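You operate a simulated robot arm through the tools that you are given. There is no shell and no other tool. Be economical: measure what you need, move in short steps, check, and stop when the job is done.

You run a simulated two-armed robot. Do the job below in one go: nothing can be reset, and whatever is moved stays where it is left.

JOB
Wipe the die half and lay the silver core pin in the tray.
Fine: rub the smear off with the wooden pad and put the pad back; pass the pin to your other hand on the way; then slide the tray onto the yellow outline; leave the other pin and the die half. Set down upright: wooden pad. What is to be rubbed or washed off counts as gone when no trace of it is left.

Only the result counts: the job must be done as asked and must still hold three seconds after the hand-in. Knocking over, shifting, dropping, spilling or breaking anything else fails it.

ROBOT AND FRAMES
Two 7-joint arms with two-finger grippers on one trunk, on a base that drives. Base frame: it is fixed to the floor where the robot stands at the start and does not move with it; the origin is under the middle of the robot, x ahead of it, y to its left, z up; the surface under the hand at the start is at about z = 0.85. Lengths are in m, angles in degrees, forces in N, time in s.
The left shoulder is at the start at [0.046, 0.175, 1.203], the right one opposite. With the tool pointing down near the work surface each hand reaches from about 0.1 to 0.84 m from the robot's upright axis, wherever it stands, measured 20 degrees to its own side. Places, roughly: inside of the handled tray [0.5, 0.4, 0.9]. Payload 2.94 kg a hand.
Tool frame (each hand has its own): the origin (TCP) lies between the finger pads and is the grasp point; the fingertips stand 0.03 m ahead of it; z points along the fingers, y is the line along which they close. The gripper opens to 0.138 m. The gripper's body begins 0.109 m behind the TCP.
Orientation is that of the tool frame in the base frame, as a unit quaternion [w, x, y, z]. With the fingers straight down and closing along the base's y, the tool's x points along the base's -x, its y along +y and its z along -z.

CONTROLS
- The arms move only by the tool jog_arm. It takes "left_series", "right_series" or both (then of equal length, played together; a hand with none holds still); each is a list of rows, each an object of numbers (a shift or turn left out is 0, a gripper value left out holds the last): "gripper": the finger opening in m, from 0 to 0.138; "tx", "ty", "tz": the shift along the tool's x, y, z in m; "wx", "wy", "wz": the turn, a rotation vector about the tool's x, y, z in degrees. In form: [{"gripper": .., "tx": .., "ty": .., "tz": .., "wx": .., "wy": .., "wz": ..}, ...]. A call has 1 to 10 rows; each row is the pose to reach, as a shift and turn from the pose commanded when the call began, along the tool's axes at that moment. Each row takes 0.2 s and may step no farther than 0.05 m and 8.6 degrees from the row before; otherwise, or with a gripper value out of range, the whole call is refused. Where a pose cannot be reached the arm comes as near as it can. A force on the tool above 60 N (or 10 N above the force at the start of the call, whichever is more), or a blocked arm, ends the call early, and 0.2 s more pass. The fingers move at their own pace and stop on an object; they squeeze with about 29 N. The grip force told is the motor's: it shows also when the fingers shut on nothing. Time passes only in rows, and 0.2 s behind the last, so rows that repeat a pose let the fingers close. The reply holds the time, the measured pose of the TCP, the force on the tool along the base axes, the opening and the grip force, in the units named above and with some noise, with the torque about the TCP (base axes, N m) and any sound that the robot's microphone picked up, and new pictures: "show" is both (left out), scene, wrist or none (wrist: the cameras of the hands that moved).
- Cameras (640 x 400 px; columns grow to the right, rows downward): "scene" is now at [0.0998, 0.0297, 1.6662]; the picture's right is [0.41, -0.91, 0.00], its down [-0.77, -0.35, -0.53] and it looks along [0.48, 0.22, -0.85] (base axes); focal length 253 px, centre (320, 200). "left" rides on the left gripper at [0.071, -0.019, -0.146] in its tool frame; the picture's right is [0.26, 0.96, 0.00], its down [-0.85, 0.23, -0.48] and it looks along [-0.46, 0.12, 0.88] (tool axes); focal length 280 px, centre (320, 200). "right" rides on the right gripper at [0.071, 0.019, -0.146] in its tool frame; the picture's right is [-0.26, 0.97, 0.00], its down [-0.85, -0.23, -0.48] and it looks along [-0.46, -0.13, 0.88] (tool axes); focal length 280 px, centre (320, 200).
- raise_lower(by): slides the trunk up (or, below 0, down) by that many m; the arms and the scene camera ride with it, the base frame stays. It gives what a move gives, with no picture.
- drive_base(legs): drives the robot by 1 to 6 legs, each [ahead, turn to the left] in m and degrees, along the robot's own axes; the way and the turn of a leg run together, so that a leg with both is an arc; at most 1.5 m and 180 degrees a leg. The arms and the cameras ride along, it lands a little off, and it stops where it bumps. It gives what a move gives, and a new picture of the scene camera.
- aim_head(pan, tilt): turns the head with the scene camera to pan (to the left, within 120 degrees either way) and tilt (down, from -29 to 69), counted from straight ahead of the robot. It gives what a move gives, and a new picture of the scene camera.
- measure_at(camera, pixels): for up to 12 pixels [column, row] of the newest picture of that camera ("zoom" is the newest enlarged one), the place [x, y, z] in the base frame of the surface seen there, good to about 0.003 m. No time passes.
- zoom(camera, box): a new picture of the part [left, top, right, bottom] of that camera's present view, enlarged. No time passes.
- hand_in(): hands the job in; it is judged then, once.

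Go step by step. Measure first, check grasps and placings, and put right what went wrong. The budget is 80 turns and 260 pictures, counting those below and the enlarged ones. Unless the task says otherwise, let go and move clear before handing in, and close with one line.

The tools are called by a JSON object that holds its "method" and its "body". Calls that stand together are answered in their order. jog_arm: Moves the arms, as the interface text tells. Its arguments: {"type":"object","properties":{"left_series":{"type":"array","items":{"type":"object","properties":{"gripper":{"type":"number"},"tx":{"type":"number"},"ty":{"type":"number"},"tz":{"type":"number"},"wx":{"type":"number"},"wy":{"type":"number"},"wz":{"type":"number"}}}},"right_series":{"type":"array","items":{"type":"object","properties":{"gripper":{"type":"number"},"tx":{"type":"number"},"ty":{"type":"number"},"tz":{"type":"number"},"wx":{"type":"number"},"wy":{"type":"number"},"wz":{"type":"number"}}}},"show":{"type":"string","enum":["both","scene","wrist","none"]}},"required":[]} The other tools are called the same way: raise_lower (by) slides the trunk up or down; drive_base (legs) drives the base; aim_head (pan, tilt) turns the head that bears the scene camera; measure_at (camera, pixels) gives the place of the surface under pixels of a picture; zoom (camera, box) takes an enlarged picture of a part of a camera's view; hand_in () hands the job in.

At the start:

```text
t: 0.0
left_tcp_pos: [0.542, 0.4093, 1.1237]
left_tcp_rot: [0.0, 0.0, 1.0, 0.0]
left_contact_force: [-0.2, -0.1, 0.7]
left_wrist_torque: [0.01, 0.01, 0.01]
left_gripper_width: 0.1382
left_gripper_force: 0.0
right_tcp_pos: [0.549, -0.0682, 1.1382]
right_tcp_rot: [-0.001, 0.0, 1.0, 0.0]
right_contact_force: [-0.1, 0.4, -0.2]
right_wrist_torque: [0.01, -0.03, 0.01]
right_gripper_width: 0.1381
right_gripper_force: 0.1
trunk travel left (down, up): [-0.375, 0.359]
robot x, y, heading: [0.002, 0.0007, -0.1]
head pan, tilt: [24.2, 57.9]
```

scene: 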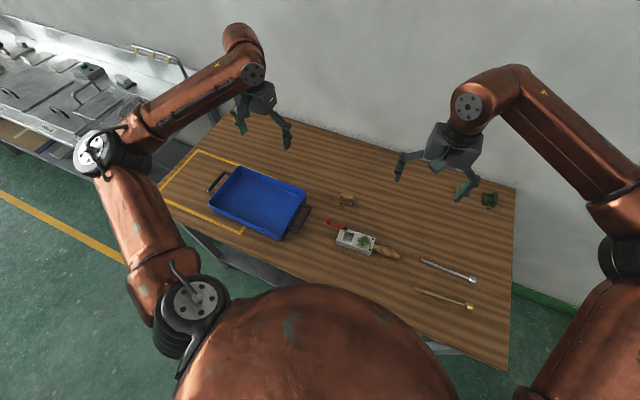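
right: 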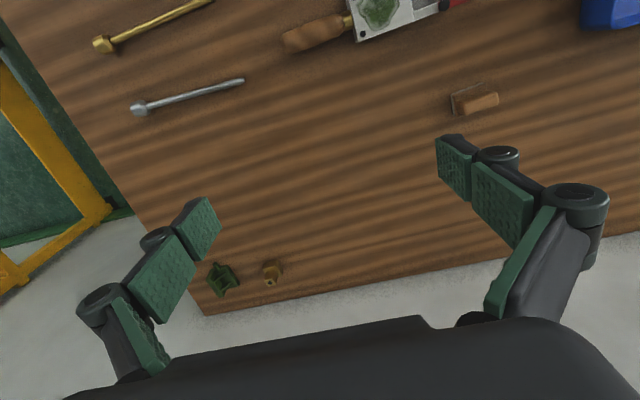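
left: 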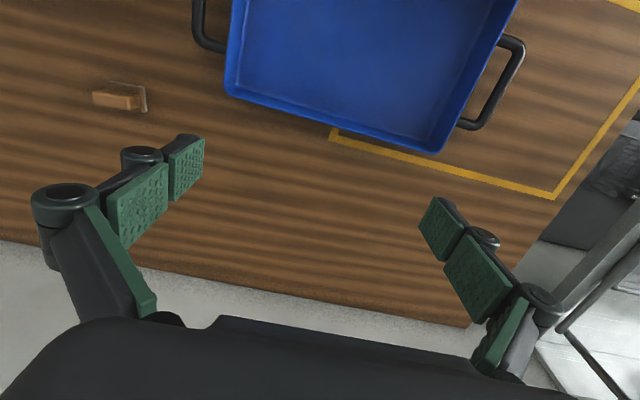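

The pictures show the tray, the wooden pad near scene (347,199), the die half with a green smear at (355,240), and the pins at (450,270) and (445,300). I'll enlarge these and measure.

{"method": "zoom", "body": {"camera": "scene", "box": [310, 180, 430, 255]}}

{"method": "zoom", "body": {"camera": "right", "box": [80, 0, 520, 130]}}

{"method": "measure_at", "body": {"camera": "scene", "pixels": [[347, 195], [348, 203], [355, 240], [365, 241], [385, 252], [330, 222], [424, 262], [472, 280], [416, 290], [468, 307], [260, 200], [350, 150]]}}

{"method": "measure_at", "body": {"camera": "right", "pixels": [[138, 110], [145, 107], [190, 95], [242, 81], [470, 95], [485, 102], [455, 105], [378, 10], [360, 38], [310, 35], [410, 20], [100, 43]]}}

```text
5.33 times, centred on (370, 218) of scene
```

zoom: 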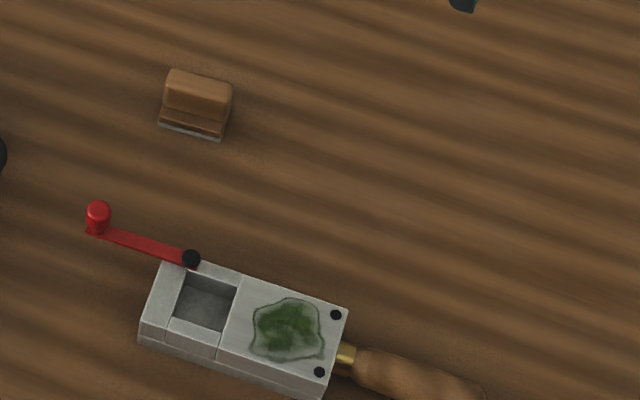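

```text
1.45 times, centred on (300, 65) of right
```

zoom: 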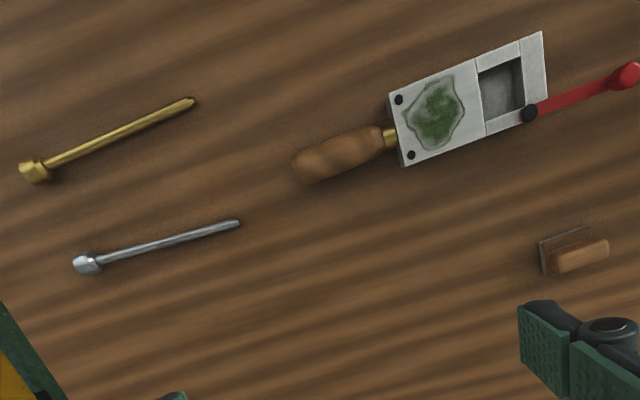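

```text
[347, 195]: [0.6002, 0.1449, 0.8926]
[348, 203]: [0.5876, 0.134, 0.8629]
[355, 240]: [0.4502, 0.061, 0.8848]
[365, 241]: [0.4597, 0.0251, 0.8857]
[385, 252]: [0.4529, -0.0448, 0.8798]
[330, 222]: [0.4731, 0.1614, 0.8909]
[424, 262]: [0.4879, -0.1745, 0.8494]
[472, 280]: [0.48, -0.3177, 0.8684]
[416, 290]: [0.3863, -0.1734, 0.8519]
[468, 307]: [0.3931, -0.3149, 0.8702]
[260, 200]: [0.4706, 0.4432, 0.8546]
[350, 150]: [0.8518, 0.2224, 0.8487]
```

```text
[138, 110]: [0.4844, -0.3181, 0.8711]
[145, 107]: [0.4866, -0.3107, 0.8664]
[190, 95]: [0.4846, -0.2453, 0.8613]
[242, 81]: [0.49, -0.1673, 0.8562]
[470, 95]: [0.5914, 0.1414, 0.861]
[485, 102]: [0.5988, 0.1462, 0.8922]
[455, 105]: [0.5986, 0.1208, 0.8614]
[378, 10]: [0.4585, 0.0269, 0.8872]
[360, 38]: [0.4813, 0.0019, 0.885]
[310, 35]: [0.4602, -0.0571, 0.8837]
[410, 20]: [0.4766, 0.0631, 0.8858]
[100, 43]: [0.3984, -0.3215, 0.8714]
```

The pad handle top is at about [0.599,0.146,0.892] and the smear is around [0.459,0.027,0.886]. I need finer edges of the pad, the smear, the tray and the outline.

{"method": "measure_at", "body": {"camera": "zoom", "pixels": [[438, 75], [462, 118], [437, 150], [408, 115], [390, 93], [402, 165], [540, 32], [548, 100], [556, 262], [606, 244], [541, 245], [545, 274]]}}

{"method": "zoom", "body": {"camera": "scene", "box": [140, 130, 320, 250]}}

{"method": "zoom", "body": {"camera": "left", "box": [80, 70, 170, 126]}}

```text
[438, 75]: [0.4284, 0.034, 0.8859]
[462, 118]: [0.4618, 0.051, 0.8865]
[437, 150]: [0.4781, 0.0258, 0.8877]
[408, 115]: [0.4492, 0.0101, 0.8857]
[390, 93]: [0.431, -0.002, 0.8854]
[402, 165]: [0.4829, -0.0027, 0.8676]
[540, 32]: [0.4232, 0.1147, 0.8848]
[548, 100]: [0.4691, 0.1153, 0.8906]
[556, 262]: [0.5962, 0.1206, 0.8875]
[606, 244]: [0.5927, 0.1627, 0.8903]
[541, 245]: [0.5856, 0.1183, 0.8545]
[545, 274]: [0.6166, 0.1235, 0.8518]
```

```text
3.33 times, centred on (230, 190) of scene
```

zoom: 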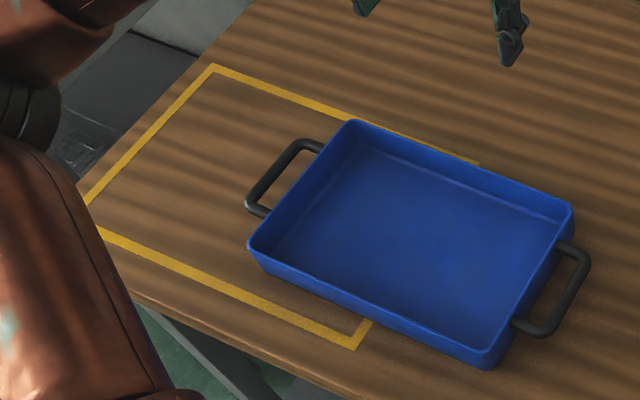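

```text
7.11 times, centred on (125, 98) of left
```

zoom: 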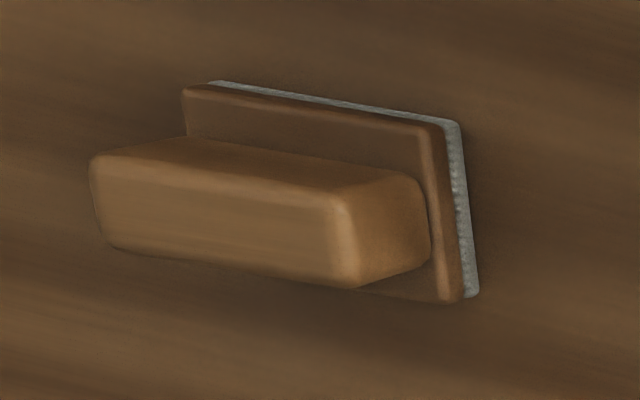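

The pad is a sole plate with a handle bar along y, yawed about 5–9°. The tray sits partly on the outline, which extends toward +y, so I'll measure the tray and outline corners.

{"method": "measure_at", "body": {"camera": "scene", "pixels": [[198, 151], [162, 191], [164, 200], [240, 233], [276, 179], [239, 167], [305, 191], [281, 237], [210, 204], [212, 184], [309, 207], [301, 227]]}}

{"method": "measure_at", "body": {"camera": "zoom", "pixels": [[100, 165], [105, 240], [355, 280], [345, 205], [420, 185], [430, 255], [190, 95], [440, 130], [455, 300], [300, 240], [478, 295], [212, 83]]}}

{"method": "zoom", "body": {"camera": "left", "box": [180, 0, 640, 220]}}

```text
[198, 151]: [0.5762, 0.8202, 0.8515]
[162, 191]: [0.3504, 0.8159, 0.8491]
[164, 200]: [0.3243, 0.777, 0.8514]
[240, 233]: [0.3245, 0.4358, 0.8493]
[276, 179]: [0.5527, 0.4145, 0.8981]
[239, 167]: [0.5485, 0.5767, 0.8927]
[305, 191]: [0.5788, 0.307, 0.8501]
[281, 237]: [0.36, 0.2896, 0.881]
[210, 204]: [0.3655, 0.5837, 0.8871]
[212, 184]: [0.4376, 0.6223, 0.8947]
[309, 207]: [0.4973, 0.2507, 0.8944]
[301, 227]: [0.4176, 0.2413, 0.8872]
```

```text
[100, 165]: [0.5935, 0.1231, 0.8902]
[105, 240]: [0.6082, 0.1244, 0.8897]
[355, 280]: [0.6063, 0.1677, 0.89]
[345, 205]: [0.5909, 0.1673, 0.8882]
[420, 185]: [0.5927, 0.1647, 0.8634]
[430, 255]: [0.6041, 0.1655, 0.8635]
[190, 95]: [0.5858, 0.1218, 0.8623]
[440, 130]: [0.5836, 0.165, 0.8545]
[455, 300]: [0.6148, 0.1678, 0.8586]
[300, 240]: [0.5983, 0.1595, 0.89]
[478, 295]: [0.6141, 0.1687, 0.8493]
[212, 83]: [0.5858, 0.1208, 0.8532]
```

```text
1.39 times, centred on (410, 110) of left
```

zoom: 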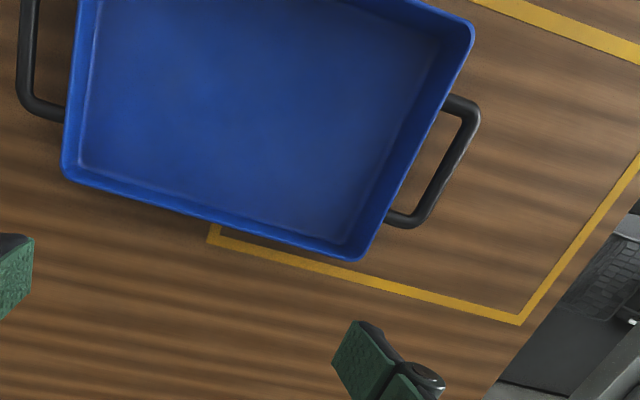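

The pad handle is centred at (0.5995, 0.1445), spans z 0.863–0.890 and is 0.016 wide in x. I'll bring the right hand above it while yawing about -90°, and measure the outline corner.

{"method": "measure_at", "body": {"camera": "left", "pixels": [[333, 135], [555, 195], [507, 4], [430, 150], [228, 90], [500, 75], [522, 45], [465, 125], [195, 20], [205, 45]]}}

{"method": "jog_arm", "body": {"right_series": [{"wz": -8.5, "ty": 0.021, "tx": -0.005}, {"wz": -17, "ty": 0.042, "tx": -0.01}, {"wz": -25.5, "ty": 0.063, "tx": -0.015}, {"wz": -34, "ty": 0.084, "tx": -0.02}, {"wz": -42.5, "ty": 0.105, "tx": -0.025}, {"wz": -51, "ty": 0.126, "tx": -0.03}, {"wz": -59.5, "ty": 0.147, "tx": -0.035}, {"wz": -68, "ty": 0.168, "tx": -0.04}, {"wz": -76.5, "ty": 0.189, "tx": -0.045}, {"wz": -85, "ty": 0.2127, "tx": -0.0505}]}}

```text
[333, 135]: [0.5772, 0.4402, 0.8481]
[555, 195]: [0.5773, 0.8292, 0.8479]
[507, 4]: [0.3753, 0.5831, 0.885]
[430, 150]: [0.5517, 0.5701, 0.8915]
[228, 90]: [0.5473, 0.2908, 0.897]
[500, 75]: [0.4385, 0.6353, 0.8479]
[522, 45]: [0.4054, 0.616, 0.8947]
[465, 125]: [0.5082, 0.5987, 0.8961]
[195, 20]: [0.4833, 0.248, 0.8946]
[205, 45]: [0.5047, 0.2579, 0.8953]
```

```text
t: 2.2
left_tcp_pos: [0.5424, 0.4066, 1.1243]
left_tcp_rot: [0.0, 0.001, 1.0, 0.001]
left_contact_force: [0.6, -0.8, 0.5]
left_wrist_torque: [0.06, -0.03, 0.01]
left_gripper_width: 0.1381
left_gripper_force: 0.1
right_tcp_pos: [0.5278, 0.0747, 1.1696]
right_tcp_rot: [0.02, -0.51, 0.86, -0.004]
right_contact_force: [0.0, -0.6, -0.6]
right_wrist_torque: [0.07, -0.02, 0.01]
right_gripper_width: 0.1382
right_gripper_force: 0.0
right hand out of reach, approached as far as the arm can: row 7, 8, 9, 10
trunk travel left (down, up): [-0.375, 0.359]
robot x, y, heading: [-0.002, -0.0009, -0.0]
head pan, tilt: [24.2, 57.9]
```

scene: 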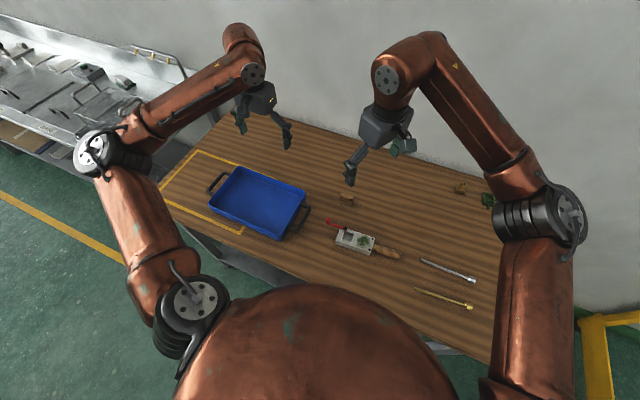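
right: 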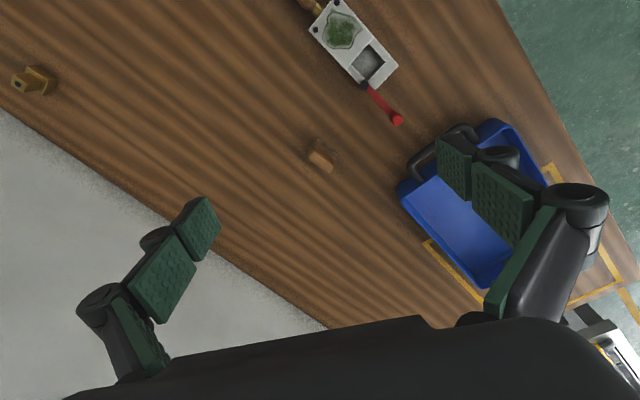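

The right hand stopped at about 61° of yaw and short of the target place. I'll try the other turning direction (+) with no pictures.

{"method": "jog_arm", "body": {"right_series": [{"wz": 8.5}, {"wz": 17}, {"wz": 25.5}, {"wz": 34}, {"wz": 42.5}, {"wz": 51}, {"wz": 59.5}, {"wz": 68}, {"wz": 76.5}, {"wz": 85}], "show": "none"}}

{"method": "jog_arm", "body": {"right_series": [{"wz": 8.5}, {"wz": 17}, {"wz": 25.5}, {"wz": 34}, {"wz": 42.5}, {"wz": 51}, {"wz": 59.5}, {"wz": 66}], "show": "none"}}

```text
t: 4.4
left_tcp_pos: [0.542, 0.4085, 1.1249]
left_tcp_rot: [0.0, 0.0, 1.0, 0.001]
left_contact_force: [0.6, 0.6, 1.0]
left_wrist_torque: [0.0, -0.02, 0.01]
left_gripper_width: 0.1379
left_gripper_force: 0.1
right_tcp_pos: [0.5253, 0.0798, 1.1769]
right_tcp_rot: [0.017, 0.207, 0.978, 0.01]
right_contact_force: [0.3, -0.3, -0.4]
right_wrist_torque: [-0.01, 0.0, -0.03]
right_gripper_width: 0.1377
right_gripper_force: 0.0
trunk travel left (down, up): [-0.375, 0.359]
robot x, y, heading: [0.0013, -0.0016, -0.2]
head pan, tilt: [24.2, 57.9]
```

```text
t: 6.2
left_tcp_pos: [0.5416, 0.4094, 1.1242]
left_tcp_rot: [0.001, 0.0, 1.0, 0.0]
left_contact_force: [0.3, -1.3, 0.2]
left_wrist_torque: [0.01, 0.02, -0.02]
left_gripper_width: 0.1378
left_gripper_force: 0.1
right_tcp_pos: [0.5243, 0.0795, 1.1774]
right_tcp_rot: [0.009, 0.706, 0.708, 0.018]
right_contact_force: [1.0, 0.8, -0.6]
right_wrist_torque: [-0.01, -0.02, -0.05]
right_gripper_width: 0.1379
right_gripper_force: 0.0
trunk travel left (down, up): [-0.375, 0.359]
robot x, y, heading: [0.0012, 0.0, 0.0]
head pan, tilt: [24.2, 57.9]
```

Turning + works: the right hand is now at +90° yaw (tool x = +y, tool y = +x). I'll correct the small tilt, align with the pad and come down above it.

{"method": "jog_arm", "body": {"right_series": [{"gripper": 0.06, "tx": 0.013, "ty": 0.015, "tz": 0.035, "wx": 0.5, "wz": -0.6}, {"tx": 0.026, "ty": 0.03, "tz": 0.07, "wx": 1.0, "wy": -0.3, "wz": -1.2}, {"tx": 0.039, "ty": 0.045, "tz": 0.105, "wx": 1.5, "wy": -0.5, "wz": -1.8}, {"tx": 0.052, "ty": 0.06, "tz": 0.14, "wx": 2.0, "wy": -0.6, "wz": -2.4}, {"tx": 0.065, "ty": 0.0752, "tz": 0.177, "wx": 2.2, "wy": -0.7, "wz": -2.8}, {"tx": 0.065, "ty": 0.0752, "tz": 0.217, "wx": 2.2, "wy": -0.7, "wz": -2.8}], "show": "wrist"}}

```text
t: 7.6
left_tcp_pos: [0.5424, 0.4089, 1.124]
left_tcp_rot: [-0.001, 0.0, 1.0, 0.0]
left_contact_force: [-0.1, -0.2, -0.6]
left_wrist_torque: [0.06, 0.04, 0.03]
left_gripper_width: 0.138
left_gripper_force: 0.0
right_tcp_pos: [0.6091, 0.15, 0.9629]
right_tcp_rot: [0.001, 0.688, 0.726, 0.0]
right_contact_force: [0.5, -0.2, 0.0]
right_wrist_torque: [0.01, 0.03, 0.02]
right_gripper_width: 0.0599
right_gripper_force: 0.1
trunk travel left (down, up): [-0.375, 0.359]
robot x, y, heading: [0.0011, -0.0023, 0.3]
head pan, tilt: [24.2, 57.9]
```

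right: 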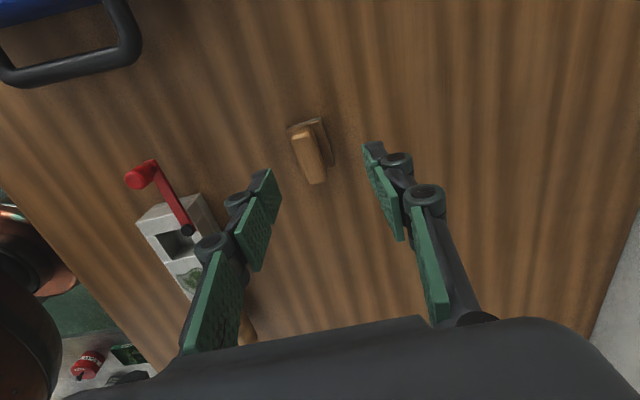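

The hand is over the pad, about 1 cm too far in +x. I'll measure the pad in this picture to confirm before descending.

{"method": "zoom", "body": {"camera": "right", "box": [250, 100, 370, 200]}}

{"method": "measure_at", "body": {"camera": "right", "pixels": [[297, 135], [313, 131], [307, 182], [325, 178], [320, 118], [289, 129], [332, 165], [310, 158]]}}

```text
4.00 times, centred on (310, 150) of right
```

zoom: 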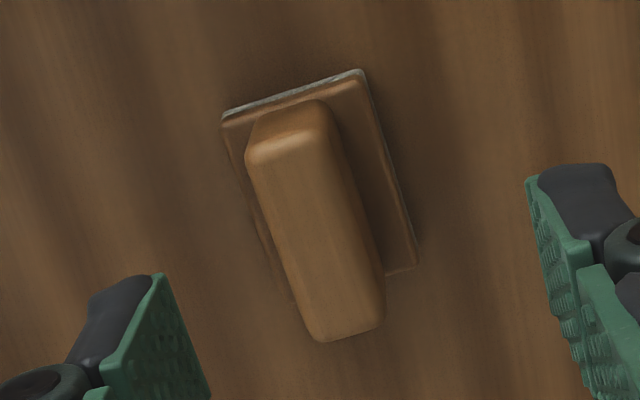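

```text
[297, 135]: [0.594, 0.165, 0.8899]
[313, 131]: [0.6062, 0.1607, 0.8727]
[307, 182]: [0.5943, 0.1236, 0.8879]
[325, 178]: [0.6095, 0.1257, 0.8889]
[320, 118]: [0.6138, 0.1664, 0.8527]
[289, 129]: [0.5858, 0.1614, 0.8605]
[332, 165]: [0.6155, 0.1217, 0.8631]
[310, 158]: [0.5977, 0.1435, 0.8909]
```

The pad centre is confirmed at (0.600, 0.1445), yaw about 3°. I'll shift over it, lower to TCP z≈0.897 and close.

{"method": "jog_arm", "body": {"right_series": [{"tx": -0.005, "ty": -0.0092}, {"tx": -0.005, "ty": -0.0092, "tz": 0.035}, {"tx": -0.005, "ty": -0.0092, "tz": 0.066}, {"tx": -0.005, "ty": -0.0092, "tz": 0.066}], "show": "wrist"}}

```text
t: 8.6
left_tcp_pos: [0.5415, 0.4096, 1.1247]
left_tcp_rot: [0.0, 0.0, 1.0, 0.001]
left_contact_force: [0.4, 0.1, 0.6]
left_wrist_torque: [-0.02, 0.01, 0.01]
left_gripper_width: 0.1382
left_gripper_force: 0.0
right_tcp_pos: [0.5982, 0.1454, 0.8971]
right_tcp_rot: [0.001, 0.687, 0.726, 0.0]
right_contact_force: [-0.1, 0.3, 1.3]
right_wrist_torque: [0.0, 0.0, -0.01]
right_gripper_width: 0.0598
right_gripper_force: 0.1
trunk travel left (down, up): [-0.375, 0.359]
robot x, y, heading: [0.0008, 0.0011, 0.1]
head pan, tilt: [24.2, 57.9]
```

right: 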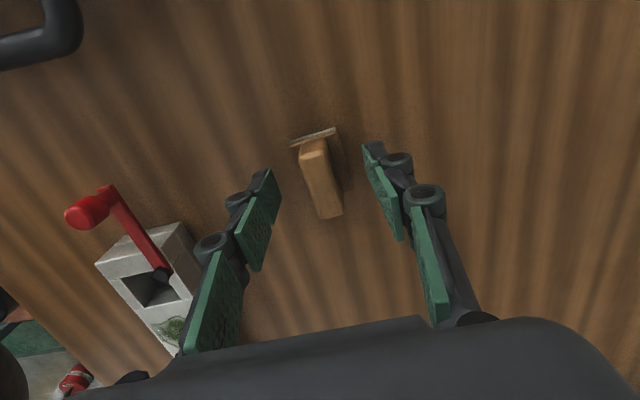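

The handle sits between the fingers as planned. I'll close on it.

{"method": "jog_arm", "body": {"right_series": [{"ty": 0.0015, "gripper": 0.04}, {"ty": 0.0015, "gripper": 0.0}, {"ty": 0.0015}, {"ty": 0.0015}, {"ty": 0.0015}], "show": "wrist"}}

{"method": "jog_arm", "body": {"right_series": [{"tz": -0.03}, {"tz": -0.06}, {"tz": -0.06}], "show": "wrist"}}

```text
t: 9.8
left_tcp_pos: [0.542, 0.4086, 1.1236]
left_tcp_rot: [0.0, 0.0, 1.0, 0.0]
left_contact_force: [-0.2, -0.6, 0.0]
left_wrist_torque: [0.0, -0.02, 0.0]
left_gripper_width: 0.1381
left_gripper_force: 0.0
right_tcp_pos: [0.6004, 0.1447, 0.897]
right_tcp_rot: [0.001, 0.688, 0.726, 0.0]
right_contact_force: [-0.7, -0.3, 0.0]
right_wrist_torque: [0.03, 0.01, -0.01]
right_gripper_width: 0.0168
right_gripper_force: 28.6
trunk travel left (down, up): [-0.375, 0.359]
robot x, y, heading: [-0.0036, -0.0016, 0.0]
head pan, tilt: [24.2, 57.9]
```

right: 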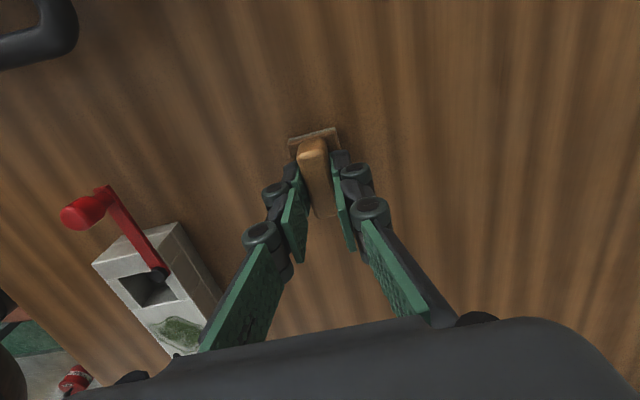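

```text
t: 10.6
left_tcp_pos: [0.5421, 0.4088, 1.1229]
left_tcp_rot: [-0.002, 0.0, 1.0, 0.0]
left_contact_force: [-0.8, 0.8, -0.5]
left_wrist_torque: [0.03, 0.04, 0.01]
left_gripper_width: 0.1377
left_gripper_force: 0.0
right_tcp_pos: [0.5994, 0.1453, 0.9562]
right_tcp_rot: [0.0, 0.688, 0.726, 0.0]
right_contact_force: [-0.3, -0.4, 0.1]
right_wrist_torque: [-0.01, 0.01, -0.01]
right_gripper_width: 0.0168
right_gripper_force: 28.5
trunk travel left (down, up): [-0.375, 0.359]
robot x, y, heading: [0.0014, -0.0014, 0.0]
head pan, tilt: [24.2, 57.9]
```

right: 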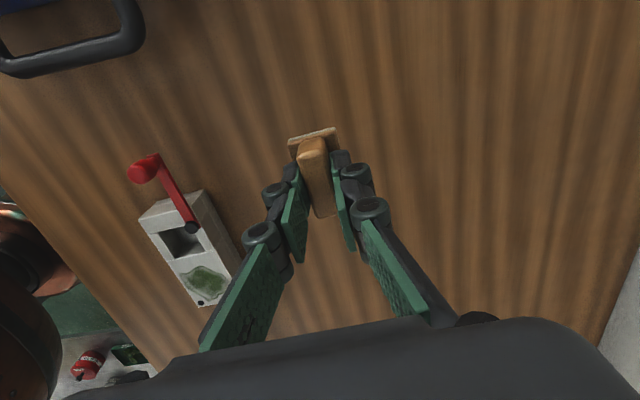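

The pad is held. I'll measure the die and smear from this view.

{"method": "zoom", "body": {"camera": "right", "box": [120, 180, 260, 320]}}

{"method": "measure_at", "body": {"camera": "right", "pixels": [[182, 275], [205, 266], [230, 280], [205, 299], [205, 282], [200, 303], [241, 265], [178, 258], [210, 245], [141, 218], [204, 196]]}}

```text
2.86 times, centred on (190, 250) of right
```

zoom: 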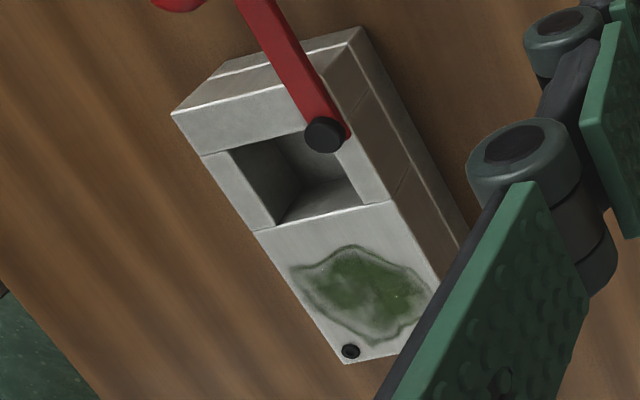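

```text
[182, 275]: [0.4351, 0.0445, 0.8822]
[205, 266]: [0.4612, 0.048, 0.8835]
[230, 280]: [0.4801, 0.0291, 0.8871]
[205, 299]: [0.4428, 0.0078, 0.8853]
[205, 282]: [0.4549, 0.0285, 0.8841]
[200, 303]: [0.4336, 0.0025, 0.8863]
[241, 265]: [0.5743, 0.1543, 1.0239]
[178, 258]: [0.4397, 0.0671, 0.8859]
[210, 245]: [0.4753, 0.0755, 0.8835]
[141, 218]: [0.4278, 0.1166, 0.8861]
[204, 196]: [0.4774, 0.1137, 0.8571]
```

The smear spans x 0.433–0.480 and y 0.009–0.050 on a top at z≈0.885. I'll carry the pad over it and hover.

{"method": "jog_arm", "body": {"right_series": [{"tz": -0.02}, {"tx": -0.027, "ty": -0.037, "tz": -0.02}, {"tx": -0.055, "ty": -0.074, "tz": -0.02}, {"tx": -0.082, "ty": -0.111, "tz": -0.02}, {"tx": -0.109, "ty": -0.1475, "tz": -0.02}, {"tx": -0.109, "ty": -0.1475, "tz": 0.01}, {"tx": -0.109, "ty": -0.1475, "tz": 0.01}]}}

```text
t: 12.2
left_tcp_pos: [0.5396, 0.4081, 1.1244]
left_tcp_rot: [0.0, 0.0, 1.0, 0.001]
left_contact_force: [0.1, -0.3, -0.2]
left_wrist_torque: [0.01, -0.02, -0.02]
left_gripper_width: 0.1378
left_gripper_force: 0.2
right_tcp_pos: [0.459, 0.0245, 0.9481]
right_tcp_rot: [0.0, 0.688, 0.726, 0.0]
right_contact_force: [-0.3, 0.3, 0.2]
right_wrist_torque: [0.04, 0.0, 0.01]
right_gripper_width: 0.0168
right_gripper_force: 29.2
trunk travel left (down, up): [-0.375, 0.359]
robot x, y, heading: [-0.0065, 0.001, -0.1]
head pan, tilt: [24.2, 57.9]
```

scene: 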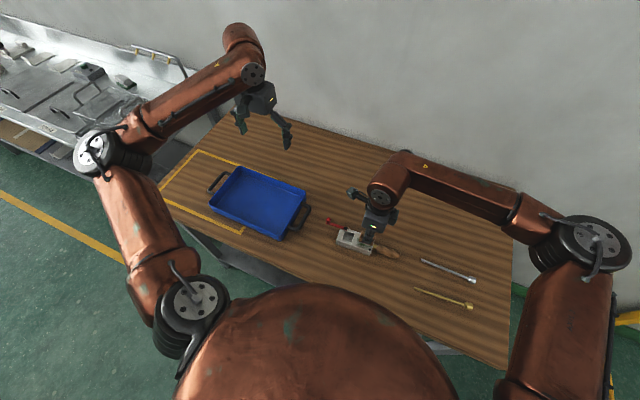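
right: 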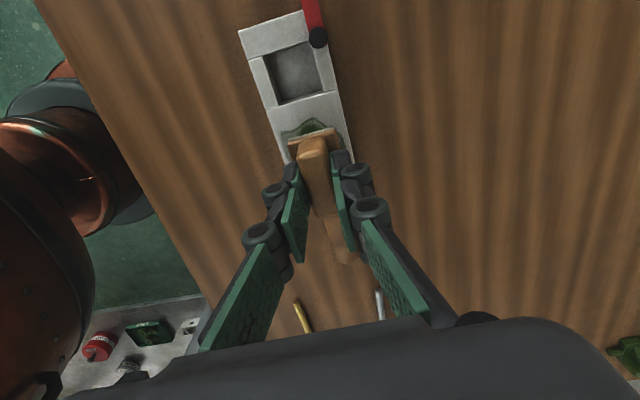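

I'm over the smear at z 0.948, with contact expected near 0.933. I'll lower in fine steps and watch the force.

{"method": "jog_arm", "body": {"right_series": [{"tx": 0.004, "tz": 0.005}, {"tx": 0.004, "tz": 0.009}, {"tx": 0.004, "tz": 0.012}, {"tx": 0.004, "tz": 0.0135}], "show": "none"}}

{"method": "jog_arm", "body": {"right_series": [{"tz": 0.0015}], "show": "none"}}

```text
t: 13.2
left_tcp_pos: [0.542, 0.4097, 1.1247]
left_tcp_rot: [0.0, 0.0, 1.0, 0.0]
left_contact_force: [-0.1, 0.6, 1.1]
left_wrist_torque: [0.04, -0.01, 0.01]
left_gripper_width: 0.1377
left_gripper_force: 0.1
right_tcp_pos: [0.4596, 0.029, 0.9332]
right_tcp_rot: [0.0, 0.687, 0.726, 0.0]
right_contact_force: [-0.2, 0.0, -0.3]
right_wrist_torque: [0.03, 0.0, -0.01]
right_gripper_width: 0.017
right_gripper_force: 29.1
trunk travel left (down, up): [-0.375, 0.359]
robot x, y, heading: [0.0021, 0.002, -0.0]
head pan, tilt: [24.2, 57.9]
```

```text
t: 13.6
left_tcp_pos: [0.5413, 0.4079, 1.1236]
left_tcp_rot: [0.0, 0.0, 1.0, 0.0]
left_contact_force: [-0.3, -1.5, -0.4]
left_wrist_torque: [0.02, -0.02, 0.0]
left_gripper_width: 0.138
left_gripper_force: 0.0
right_tcp_pos: [0.4587, 0.0297, 0.9331]
right_tcp_rot: [0.001, 0.688, 0.726, 0.001]
right_contact_force: [-0.5, -0.6, 4.0]
right_wrist_torque: [-0.06, -0.01, 0.01]
right_gripper_width: 0.0171
right_gripper_force: 29.0
trunk travel left (down, up): [-0.375, 0.359]
robot x, y, heading: [0.0008, 0.0014, 0.3]
head pan, tilt: [24.2, 57.9]
```

Contact is at about 4 N. I'll make a slow stroke across x and check the side force.

{"method": "jog_arm", "body": {"right_series": [{"ty": -0.008, "tz": 0.0005}, {"ty": -0.016, "tz": 0.0005}, {"ty": -0.008, "tz": 0.0005}, {"ty": 0.0, "tz": 0.0005}, {"ty": 0.008, "tz": 0.0005}, {"ty": 0.016, "tz": 0.0005}], "show": "wrist"}}

```text
t: 15.0
left_tcp_pos: [0.5396, 0.4088, 1.1251]
left_tcp_rot: [-0.001, 0.0, 1.0, 0.0]
left_contact_force: [-0.2, 0.7, 0.9]
left_wrist_torque: [0.0, -0.01, 0.03]
left_gripper_width: 0.1379
left_gripper_force: 0.0
right_tcp_pos: [0.4751, 0.0308, 0.9337]
right_tcp_rot: [0.0, 0.688, 0.726, 0.0]
right_contact_force: [-4.5, 0.1, 11.7]
right_wrist_torque: [-0.03, 0.2, 0.01]
right_gripper_width: 0.0168
right_gripper_force: 29.0
trunk travel left (down, up): [-0.375, 0.359]
robot x, y, heading: [-0.0017, 0.0013, -0.1]
head pan, tilt: [24.2, 57.9]
```

right: 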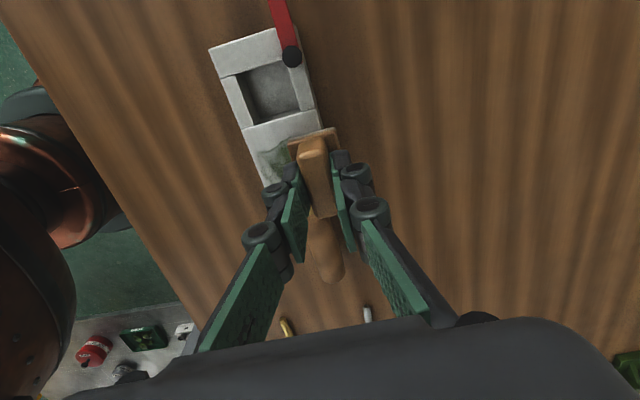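

The smear is fading. I'll check that the die hasn't shifted.

{"method": "measure_at", "body": {"camera": "right", "pixels": [[210, 49], [262, 186], [244, 129], [316, 108], [278, 150]]}}

{"method": "zoom", "body": {"camera": "right", "box": [200, 20, 350, 200]}}

```text
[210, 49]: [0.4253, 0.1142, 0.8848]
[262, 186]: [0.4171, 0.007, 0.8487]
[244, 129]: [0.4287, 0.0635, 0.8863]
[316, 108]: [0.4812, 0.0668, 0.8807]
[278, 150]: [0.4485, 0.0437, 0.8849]
```

```text
2.22 times, centred on (275, 110) of right
```

zoom: 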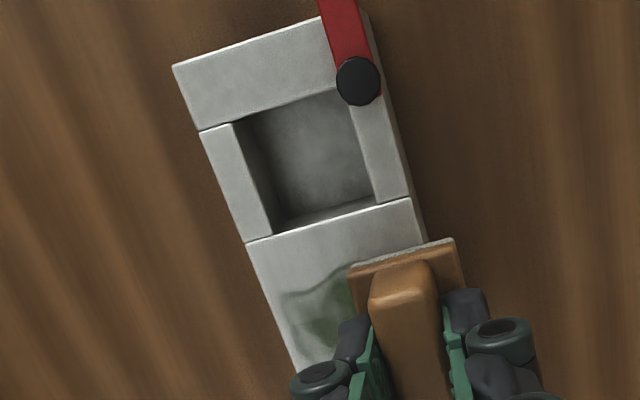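

The die is still in place and some green remains toward low x. More strokes follow.

{"method": "jog_arm", "body": {"right_series": [{"ty": -0.009, "tx": 0.003}, {"ty": -0.018, "tx": 0.003}, {"ty": -0.027, "tx": 0.003}, {"ty": -0.036, "tx": 0.003}, {"ty": -0.027, "tx": -0.001}, {"ty": -0.018, "tx": -0.004}, {"ty": -0.009, "tx": -0.004}, {"ty": 0.0, "tx": -0.004}, {"ty": -0.009, "tx": -0.004}, {"ty": -0.018, "tx": -0.004}], "show": "none"}}

{"method": "jog_arm", "body": {"right_series": [{"ty": -0.009}, {"ty": -0.018}, {"ty": -0.009, "tx": 0.004}, {"ty": 0.0, "tx": 0.007}, {"ty": 0.009, "tx": 0.007}, {"ty": 0.018, "tx": 0.007}, {"ty": 0.009, "tx": 0.003}, {"ty": 0.0, "tx": 0.003}, {"ty": -0.009, "tx": 0.003}, {"ty": -0.018, "tx": 0.003}], "show": "none"}}

{"method": "jog_arm", "body": {"right_series": [{"ty": 0.009}, {"ty": 0.018}, {"ty": 0.027}, {"ty": 0.036}, {"ty": 0.036, "tz": -0.01}, {"ty": 0.036, "tz": -0.03}, {"ty": 0.056, "tx": 0.02, "tz": -0.06}, {"ty": 0.09, "tx": 0.04, "tz": -0.06}], "show": "wrist"}}

```text
t: 17.2
left_tcp_pos: [0.5411, 0.4095, 1.1253]
left_tcp_rot: [0.0, 0.0, 1.0, 0.0]
left_contact_force: [0.7, -0.9, 0.4]
left_wrist_torque: [0.0, -0.02, 0.01]
left_gripper_width: 0.1382
left_gripper_force: 0.1
right_tcp_pos: [0.4582, 0.0272, 0.932]
right_tcp_rot: [0.002, 0.688, 0.726, 0.002]
right_contact_force: [8.6, 0.9, 21.6]
right_wrist_torque: [-0.07, -0.32, -0.02]
right_gripper_width: 0.0172
right_gripper_force: 29.4
trunk travel left (down, up): [-0.375, 0.359]
robot x, y, heading: [0.0012, -0.0009, -0.2]
head pan, tilt: [24.2, 57.9]
```

```text
t: 19.4
left_tcp_pos: [0.5415, 0.4086, 1.1235]
left_tcp_rot: [0.0, -0.001, 1.0, 0.001]
left_contact_force: [0.0, -0.4, 0.0]
left_wrist_torque: [0.01, 0.0, -0.02]
left_gripper_width: 0.1381
left_gripper_force: 0.1
right_tcp_pos: [0.4395, 0.0266, 0.9312]
right_tcp_rot: [0.0, 0.688, 0.726, 0.0]
right_contact_force: [0.4, -0.2, 3.5]
right_wrist_torque: [-0.04, -0.04, -0.01]
right_gripper_width: 0.017
right_gripper_force: 29.2
trunk travel left (down, up): [-0.375, 0.359]
robot x, y, heading: [0.002, -0.0006, -0.2]
head pan, tilt: [24.2, 57.9]
```

```text
t: 21.2
left_tcp_pos: [0.5428, 0.4095, 1.1237]
left_tcp_rot: [-0.001, -0.001, 1.0, -0.001]
left_contact_force: [0.1, -1.1, -0.1]
left_wrist_torque: [0.01, 0.02, 0.01]
left_gripper_width: 0.1382
left_gripper_force: 0.0
right_tcp_pos: [0.5281, 0.074, 0.9909]
right_tcp_rot: [0.0, 0.688, 0.726, -0.001]
right_contact_force: [0.3, 0.0, -0.4]
right_wrist_torque: [-0.03, 0.04, 0.0]
right_gripper_width: 0.017
right_gripper_force: 28.6
trunk travel left (down, up): [-0.375, 0.359]
robot x, y, heading: [-0.0003, -0.0005, 0.0]
head pan, tilt: [24.2, 57.9]
```

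right: 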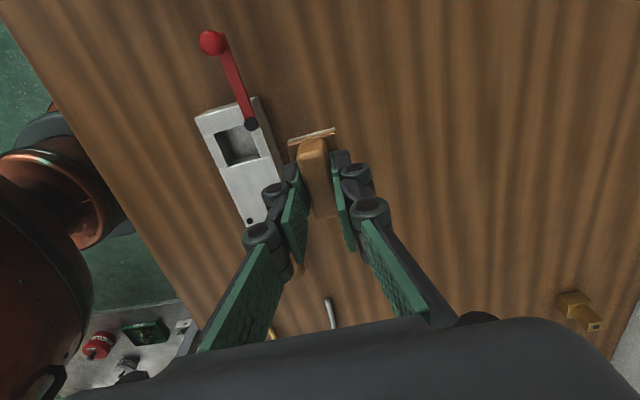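

{"method": "zoom", "body": {"camera": "right", "box": [190, 90, 300, 230]}}

{"method": "measure_at", "body": {"camera": "right", "pixels": [[196, 118], [258, 99], [222, 170], [276, 152], [246, 224]]}}

{"method": "zoom", "body": {"camera": "scene", "box": [325, 215, 425, 275]}}

```text
2.86 times, centred on (245, 160) of right
```

zoom: 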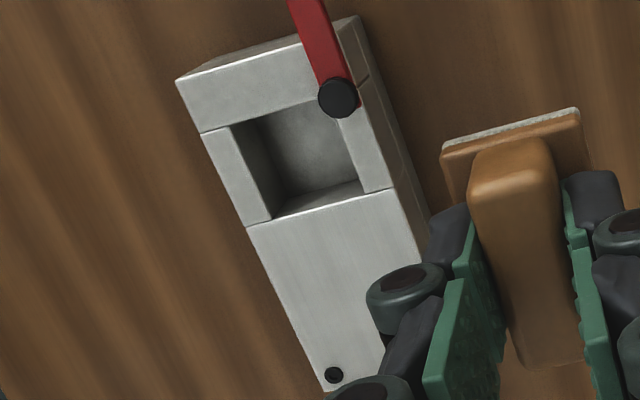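

```text
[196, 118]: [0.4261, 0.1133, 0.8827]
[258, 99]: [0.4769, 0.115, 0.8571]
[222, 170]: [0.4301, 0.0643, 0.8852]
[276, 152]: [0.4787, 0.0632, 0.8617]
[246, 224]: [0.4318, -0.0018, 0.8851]
```

```text
6.40 times, centred on (375, 245) of scene
```

zoom: 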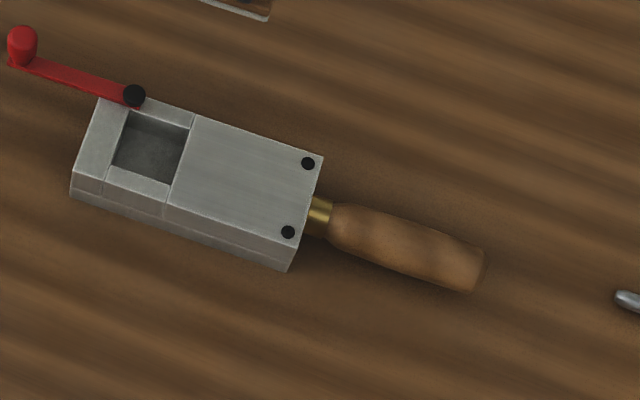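

The die face is clean in both zooms and the die hasn't moved. Now I'll carry the pad back to (0.600, 0.1445).

{"method": "jog_arm", "body": {"right_series": [{"tx": 0.022, "ty": 0.025}, {"tx": 0.044, "ty": 0.05}, {"tx": 0.0665, "ty": 0.0756}, {"tx": 0.0665, "ty": 0.0756, "tz": 0.03}, {"tx": 0.0665, "ty": 0.0756, "tz": 0.06}, {"tx": 0.0665, "ty": 0.0756, "tz": 0.085}, {"tx": 0.0665, "ty": 0.0756, "tz": 0.085}], "show": "wrist"}}

```text
t: 22.8
left_tcp_pos: [0.5424, 0.4083, 1.124]
left_tcp_rot: [0.001, 0.001, 1.0, -0.001]
left_contact_force: [0.0, -0.5, -0.5]
left_wrist_torque: [0.0, -0.02, -0.03]
left_gripper_width: 0.1379
left_gripper_force: 0.0
right_tcp_pos: [0.5982, 0.1429, 0.9075]
right_tcp_rot: [0.0, 0.688, 0.726, 0.001]
right_contact_force: [0.6, -1.1, -0.1]
right_wrist_torque: [0.03, 0.02, 0.01]
right_gripper_width: 0.017
right_gripper_force: 28.2
trunk travel left (down, up): [-0.375, 0.359]
robot x, y, heading: [0.0002, -0.0007, 0.0]
head pan, tilt: [24.2, 57.9]
```

right: 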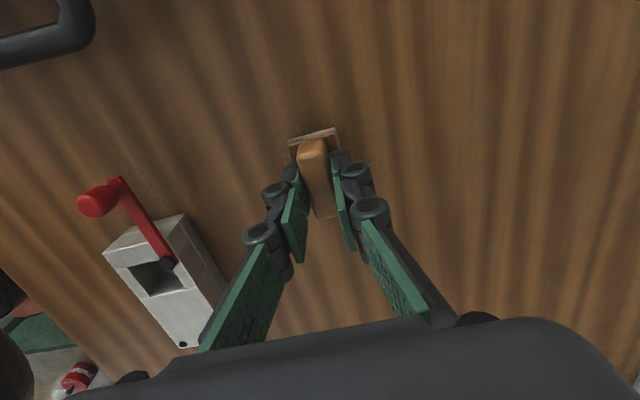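

I'm 1 cm above rest height. I'll set down gently with a small position fix.

{"method": "jog_arm", "body": {"right_series": [{"tx": 0.0015, "ty": 0.0018, "tz": 0.004}, {"tx": 0.0015, "ty": 0.0018, "tz": 0.008}, {"tx": 0.0015, "ty": 0.0018, "tz": 0.0105}, {"tx": 0.0015, "ty": 0.0018, "tz": 0.011}], "show": "none"}}

```text
t: 23.8
left_tcp_pos: [0.5415, 0.4082, 1.1241]
left_tcp_rot: [0.0, 0.0, 1.0, 0.0]
left_contact_force: [0.0, -0.7, -0.4]
left_wrist_torque: [0.0, -0.02, 0.0]
left_gripper_width: 0.138
left_gripper_force: 0.0
right_tcp_pos: [0.6001, 0.1451, 0.8961]
right_tcp_rot: [0.0, 0.688, 0.726, 0.0]
right_contact_force: [-0.6, 0.1, 0.6]
right_wrist_torque: [-0.01, 0.0, -0.01]
right_gripper_width: 0.017
right_gripper_force: 29.1
trunk travel left (down, up): [-0.375, 0.359]
robot x, y, heading: [-0.0005, -0.0016, 0.0]
head pan, tilt: [24.2, 57.9]
```

There's little force yet. I'll nudge down another 1.5 mm and read it.

{"method": "jog_arm", "body": {"right_series": [{"tz": 0.001}, {"tz": 0.0015}], "show": "none"}}

```text
t: 24.4
left_tcp_pos: [0.5408, 0.4088, 1.1259]
left_tcp_rot: [0.0, 0.0, 1.0, 0.0]
left_contact_force: [0.5, 0.1, 0.6]
left_wrist_torque: [-0.05, 0.0, 0.01]
left_gripper_width: 0.138
left_gripper_force: 0.1
right_tcp_pos: [0.6, 0.1442, 0.8958]
right_tcp_rot: [0.001, 0.688, 0.726, 0.001]
right_contact_force: [-1.7, -1.5, 9.1]
right_wrist_torque: [-0.09, 0.05, -0.01]
right_gripper_width: 0.0168
right_gripper_force: 29.3
trunk travel left (down, up): [-0.375, 0.359]
robot x, y, heading: [0.0028, -0.0045, -0.2]
head pan, tilt: [24.2, 57.9]
```

The pad is in contact at 9 N. I'll ease back to the first touch, open and rise.

{"method": "jog_arm", "body": {"right_series": [{"tz": -0.001}, {"tz": -0.001, "gripper": 0.05}, {"tz": -0.001}, {"tz": -0.001}, {"tz": -0.03}, {"tz": -0.07}, {"tz": -0.11}], "show": "wrist"}}

{"method": "zoom", "body": {"camera": "right", "box": [250, 100, 370, 200]}}

{"method": "measure_at", "body": {"camera": "right", "pixels": [[310, 158], [300, 150], [320, 150]]}}

```text
t: 26.0
left_tcp_pos: [0.5401, 0.4086, 1.1239]
left_tcp_rot: [0.0, 0.0, 1.0, 0.0]
left_contact_force: [-0.7, 0.4, -1.0]
left_wrist_torque: [0.05, -0.01, 0.0]
left_gripper_width: 0.138
left_gripper_force: 0.1
right_tcp_pos: [0.5996, 0.1456, 1.0052]
right_tcp_rot: [0.0, 0.688, 0.726, -0.001]
right_contact_force: [-0.3, -1.2, -0.9]
right_wrist_torque: [0.02, -0.03, 0.02]
right_gripper_width: 0.0499
right_gripper_force: 0.1
trunk travel left (down, up): [-0.375, 0.359]
robot x, y, heading: [-0.0031, -0.0026, 0.1]
head pan, tilt: [24.2, 57.9]
```

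right: 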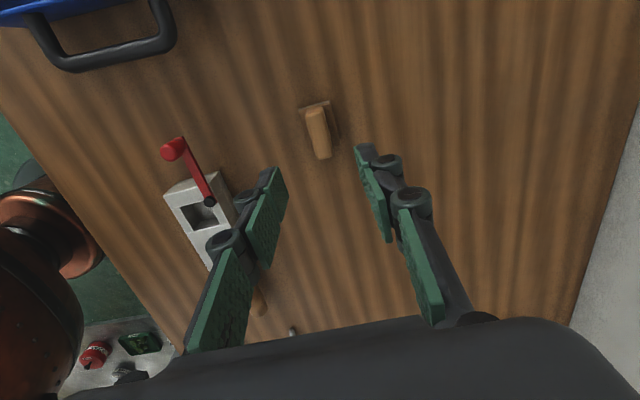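

```text
4.00 times, centred on (310, 150) of right
```

zoom: 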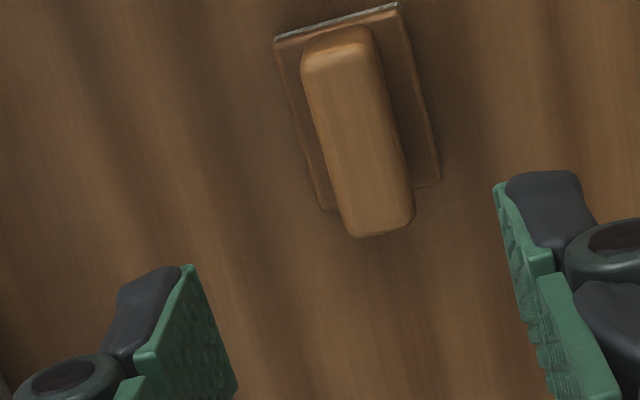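

```text
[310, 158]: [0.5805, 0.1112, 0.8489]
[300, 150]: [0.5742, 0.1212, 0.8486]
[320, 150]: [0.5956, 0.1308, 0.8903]
```

The pad is back and upright. Next I'll move the right hand over the silver pin, tilted 25° with its wrist toward -y so the left hand has room at handover. The left hand starts its -90° yaw at the same time.

{"method": "jog_arm", "body": {"right_series": [{"tx": -0.0409, "ty": -0.0136, "tz": -0.01, "wy": 2.5, "wz": 0.5}, {"tx": -0.0818, "ty": -0.0272, "tz": -0.02, "wy": 5, "wz": 1}, {"tx": -0.1227, "ty": -0.0407, "tz": -0.03, "wy": 7.5, "wz": 1.5}, {"tx": -0.1636, "ty": -0.0543, "tz": -0.03, "wy": 10, "wz": 2}, {"tx": -0.2045, "ty": -0.0679, "tz": -0.03, "wy": 12.5, "wz": 2.5}, {"tx": -0.2454, "ty": -0.0815, "tz": -0.03, "wy": 15, "wz": 3}, {"tx": -0.2863, "ty": -0.095, "tz": -0.03, "wy": 17.5, "wz": 3.5}, {"tx": -0.3272, "ty": -0.1086, "tz": -0.03, "wy": 20, "wz": 4}, {"tx": -0.3681, "ty": -0.1222, "tz": -0.02, "wy": 22.5, "wz": 4.5}, {"tx": -0.409, "ty": -0.1358, "tz": -0.01, "wy": 25, "wz": 5}], "left_series": [{"wz": -8.5}, {"wz": -17}, {"wz": -25.5}, {"wz": -34}, {"wz": -42.5}, {"wz": -51}, {"wz": -59.5}, {"wz": -68}, {"wz": -76.5}, {"wz": -85}]}}

```text
t: 28.2
left_tcp_pos: [0.5407, 0.4062, 1.1267]
left_tcp_rot: [0.001, -0.677, 0.736, 0.001]
left_contact_force: [0.5, 0.2, 0.3]
left_wrist_torque: [0.03, -0.04, 0.01]
left_gripper_width: 0.1383
left_gripper_force: 0.0
right_tcp_pos: [0.486, -0.2713, 1.0126]
right_tcp_rot: [-0.157, 0.701, 0.679, 0.15]
right_contact_force: [0.0, -0.3, 0.6]
right_wrist_torque: [0.01, -0.03, -0.01]
right_gripper_width: 0.05
right_gripper_force: 0.1
trunk travel left (down, up): [-0.375, 0.359]
robot x, y, heading: [-0.0022, 0.002, -0.3]
head pan, tilt: [24.2, 57.9]
```

scene: 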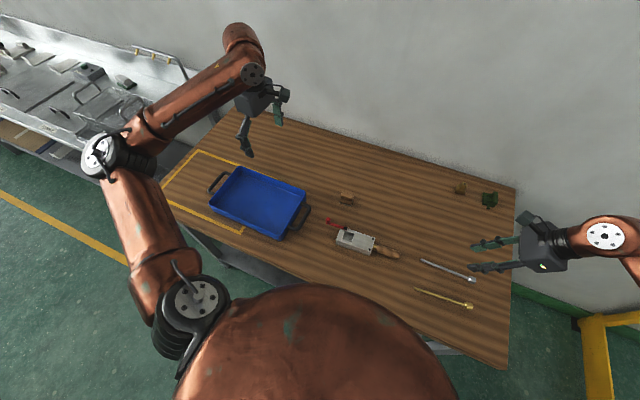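
right: 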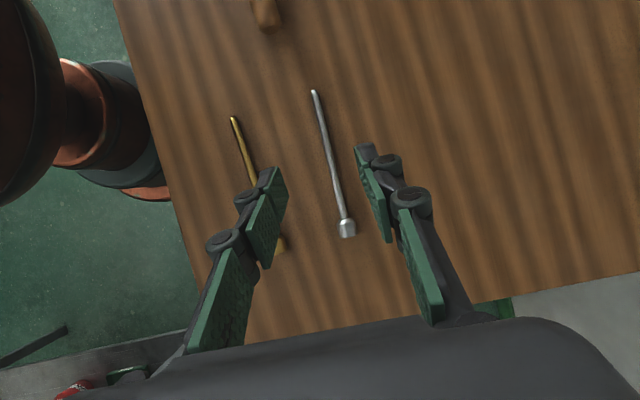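
left: 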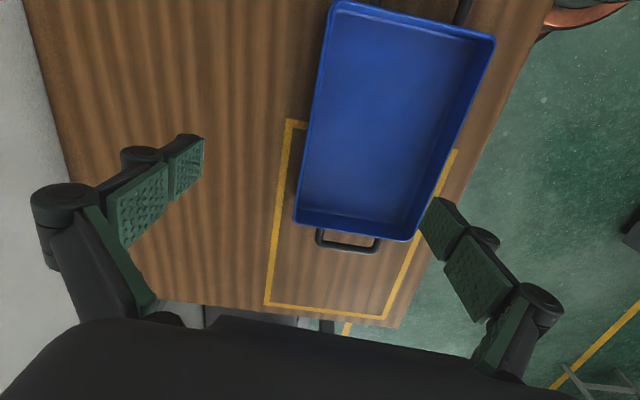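

Both hands posed well. I'll measure the silver pin in the right picture: tip (314,92), shaft, head (347,228).

{"method": "measure_at", "body": {"camera": "right", "pixels": [[314, 93], [323, 130], [331, 160], [338, 190], [343, 212], [347, 226], [347, 236]]}}

{"method": "zoom", "body": {"camera": "right", "box": [290, 80, 390, 250]}}

```text
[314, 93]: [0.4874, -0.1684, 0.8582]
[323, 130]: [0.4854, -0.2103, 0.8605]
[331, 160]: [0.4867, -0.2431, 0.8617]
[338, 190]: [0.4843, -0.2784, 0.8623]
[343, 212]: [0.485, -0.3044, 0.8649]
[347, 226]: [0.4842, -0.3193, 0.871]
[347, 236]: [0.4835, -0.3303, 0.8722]
```

```text
2.35 times, centred on (340, 165) of right
```

zoom: 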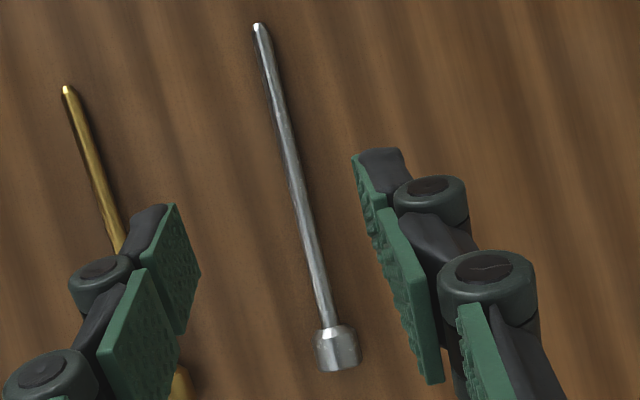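

The pin's shaft is at x≈0.485 with its centre at z≈0.8575, and the head starts at y=-0.308. I'll reduce the tilt to 12° and hover at z 0.92 over y=-0.285.

{"method": "jog_arm", "body": {"right_series": [{"tx": -0.0258, "tz": 0.039, "wy": -6.5}, {"tx": -0.0516, "tz": 0.078, "wy": -13}, {"tx": -0.0516, "tz": 0.078, "wy": -13}], "show": "wrist"}}

```text
t: 29.0
left_tcp_pos: [0.5413, 0.4082, 1.1244]
left_tcp_rot: [0.0, -0.675, 0.738, -0.001]
left_contact_force: [-0.6, 0.4, 0.0]
left_wrist_torque: [0.0, -0.01, -0.01]
left_gripper_width: 0.1383
left_gripper_force: 0.1
right_tcp_pos: [0.4852, -0.2849, 0.9219]
right_tcp_rot: [-0.078, 0.715, 0.692, 0.069]
right_contact_force: [-1.0, 0.1, -0.3]
right_wrist_torque: [0.05, 0.0, 0.02]
right_gripper_width: 0.05
right_gripper_force: 0.1
trunk travel left (down, up): [-0.375, 0.359]
robot x, y, heading: [0.001, -0.005, -0.2]
head pan, tilt: [24.2, 57.9]
```

right: 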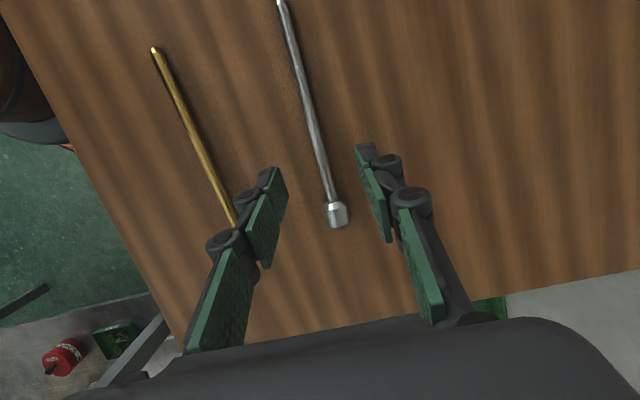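

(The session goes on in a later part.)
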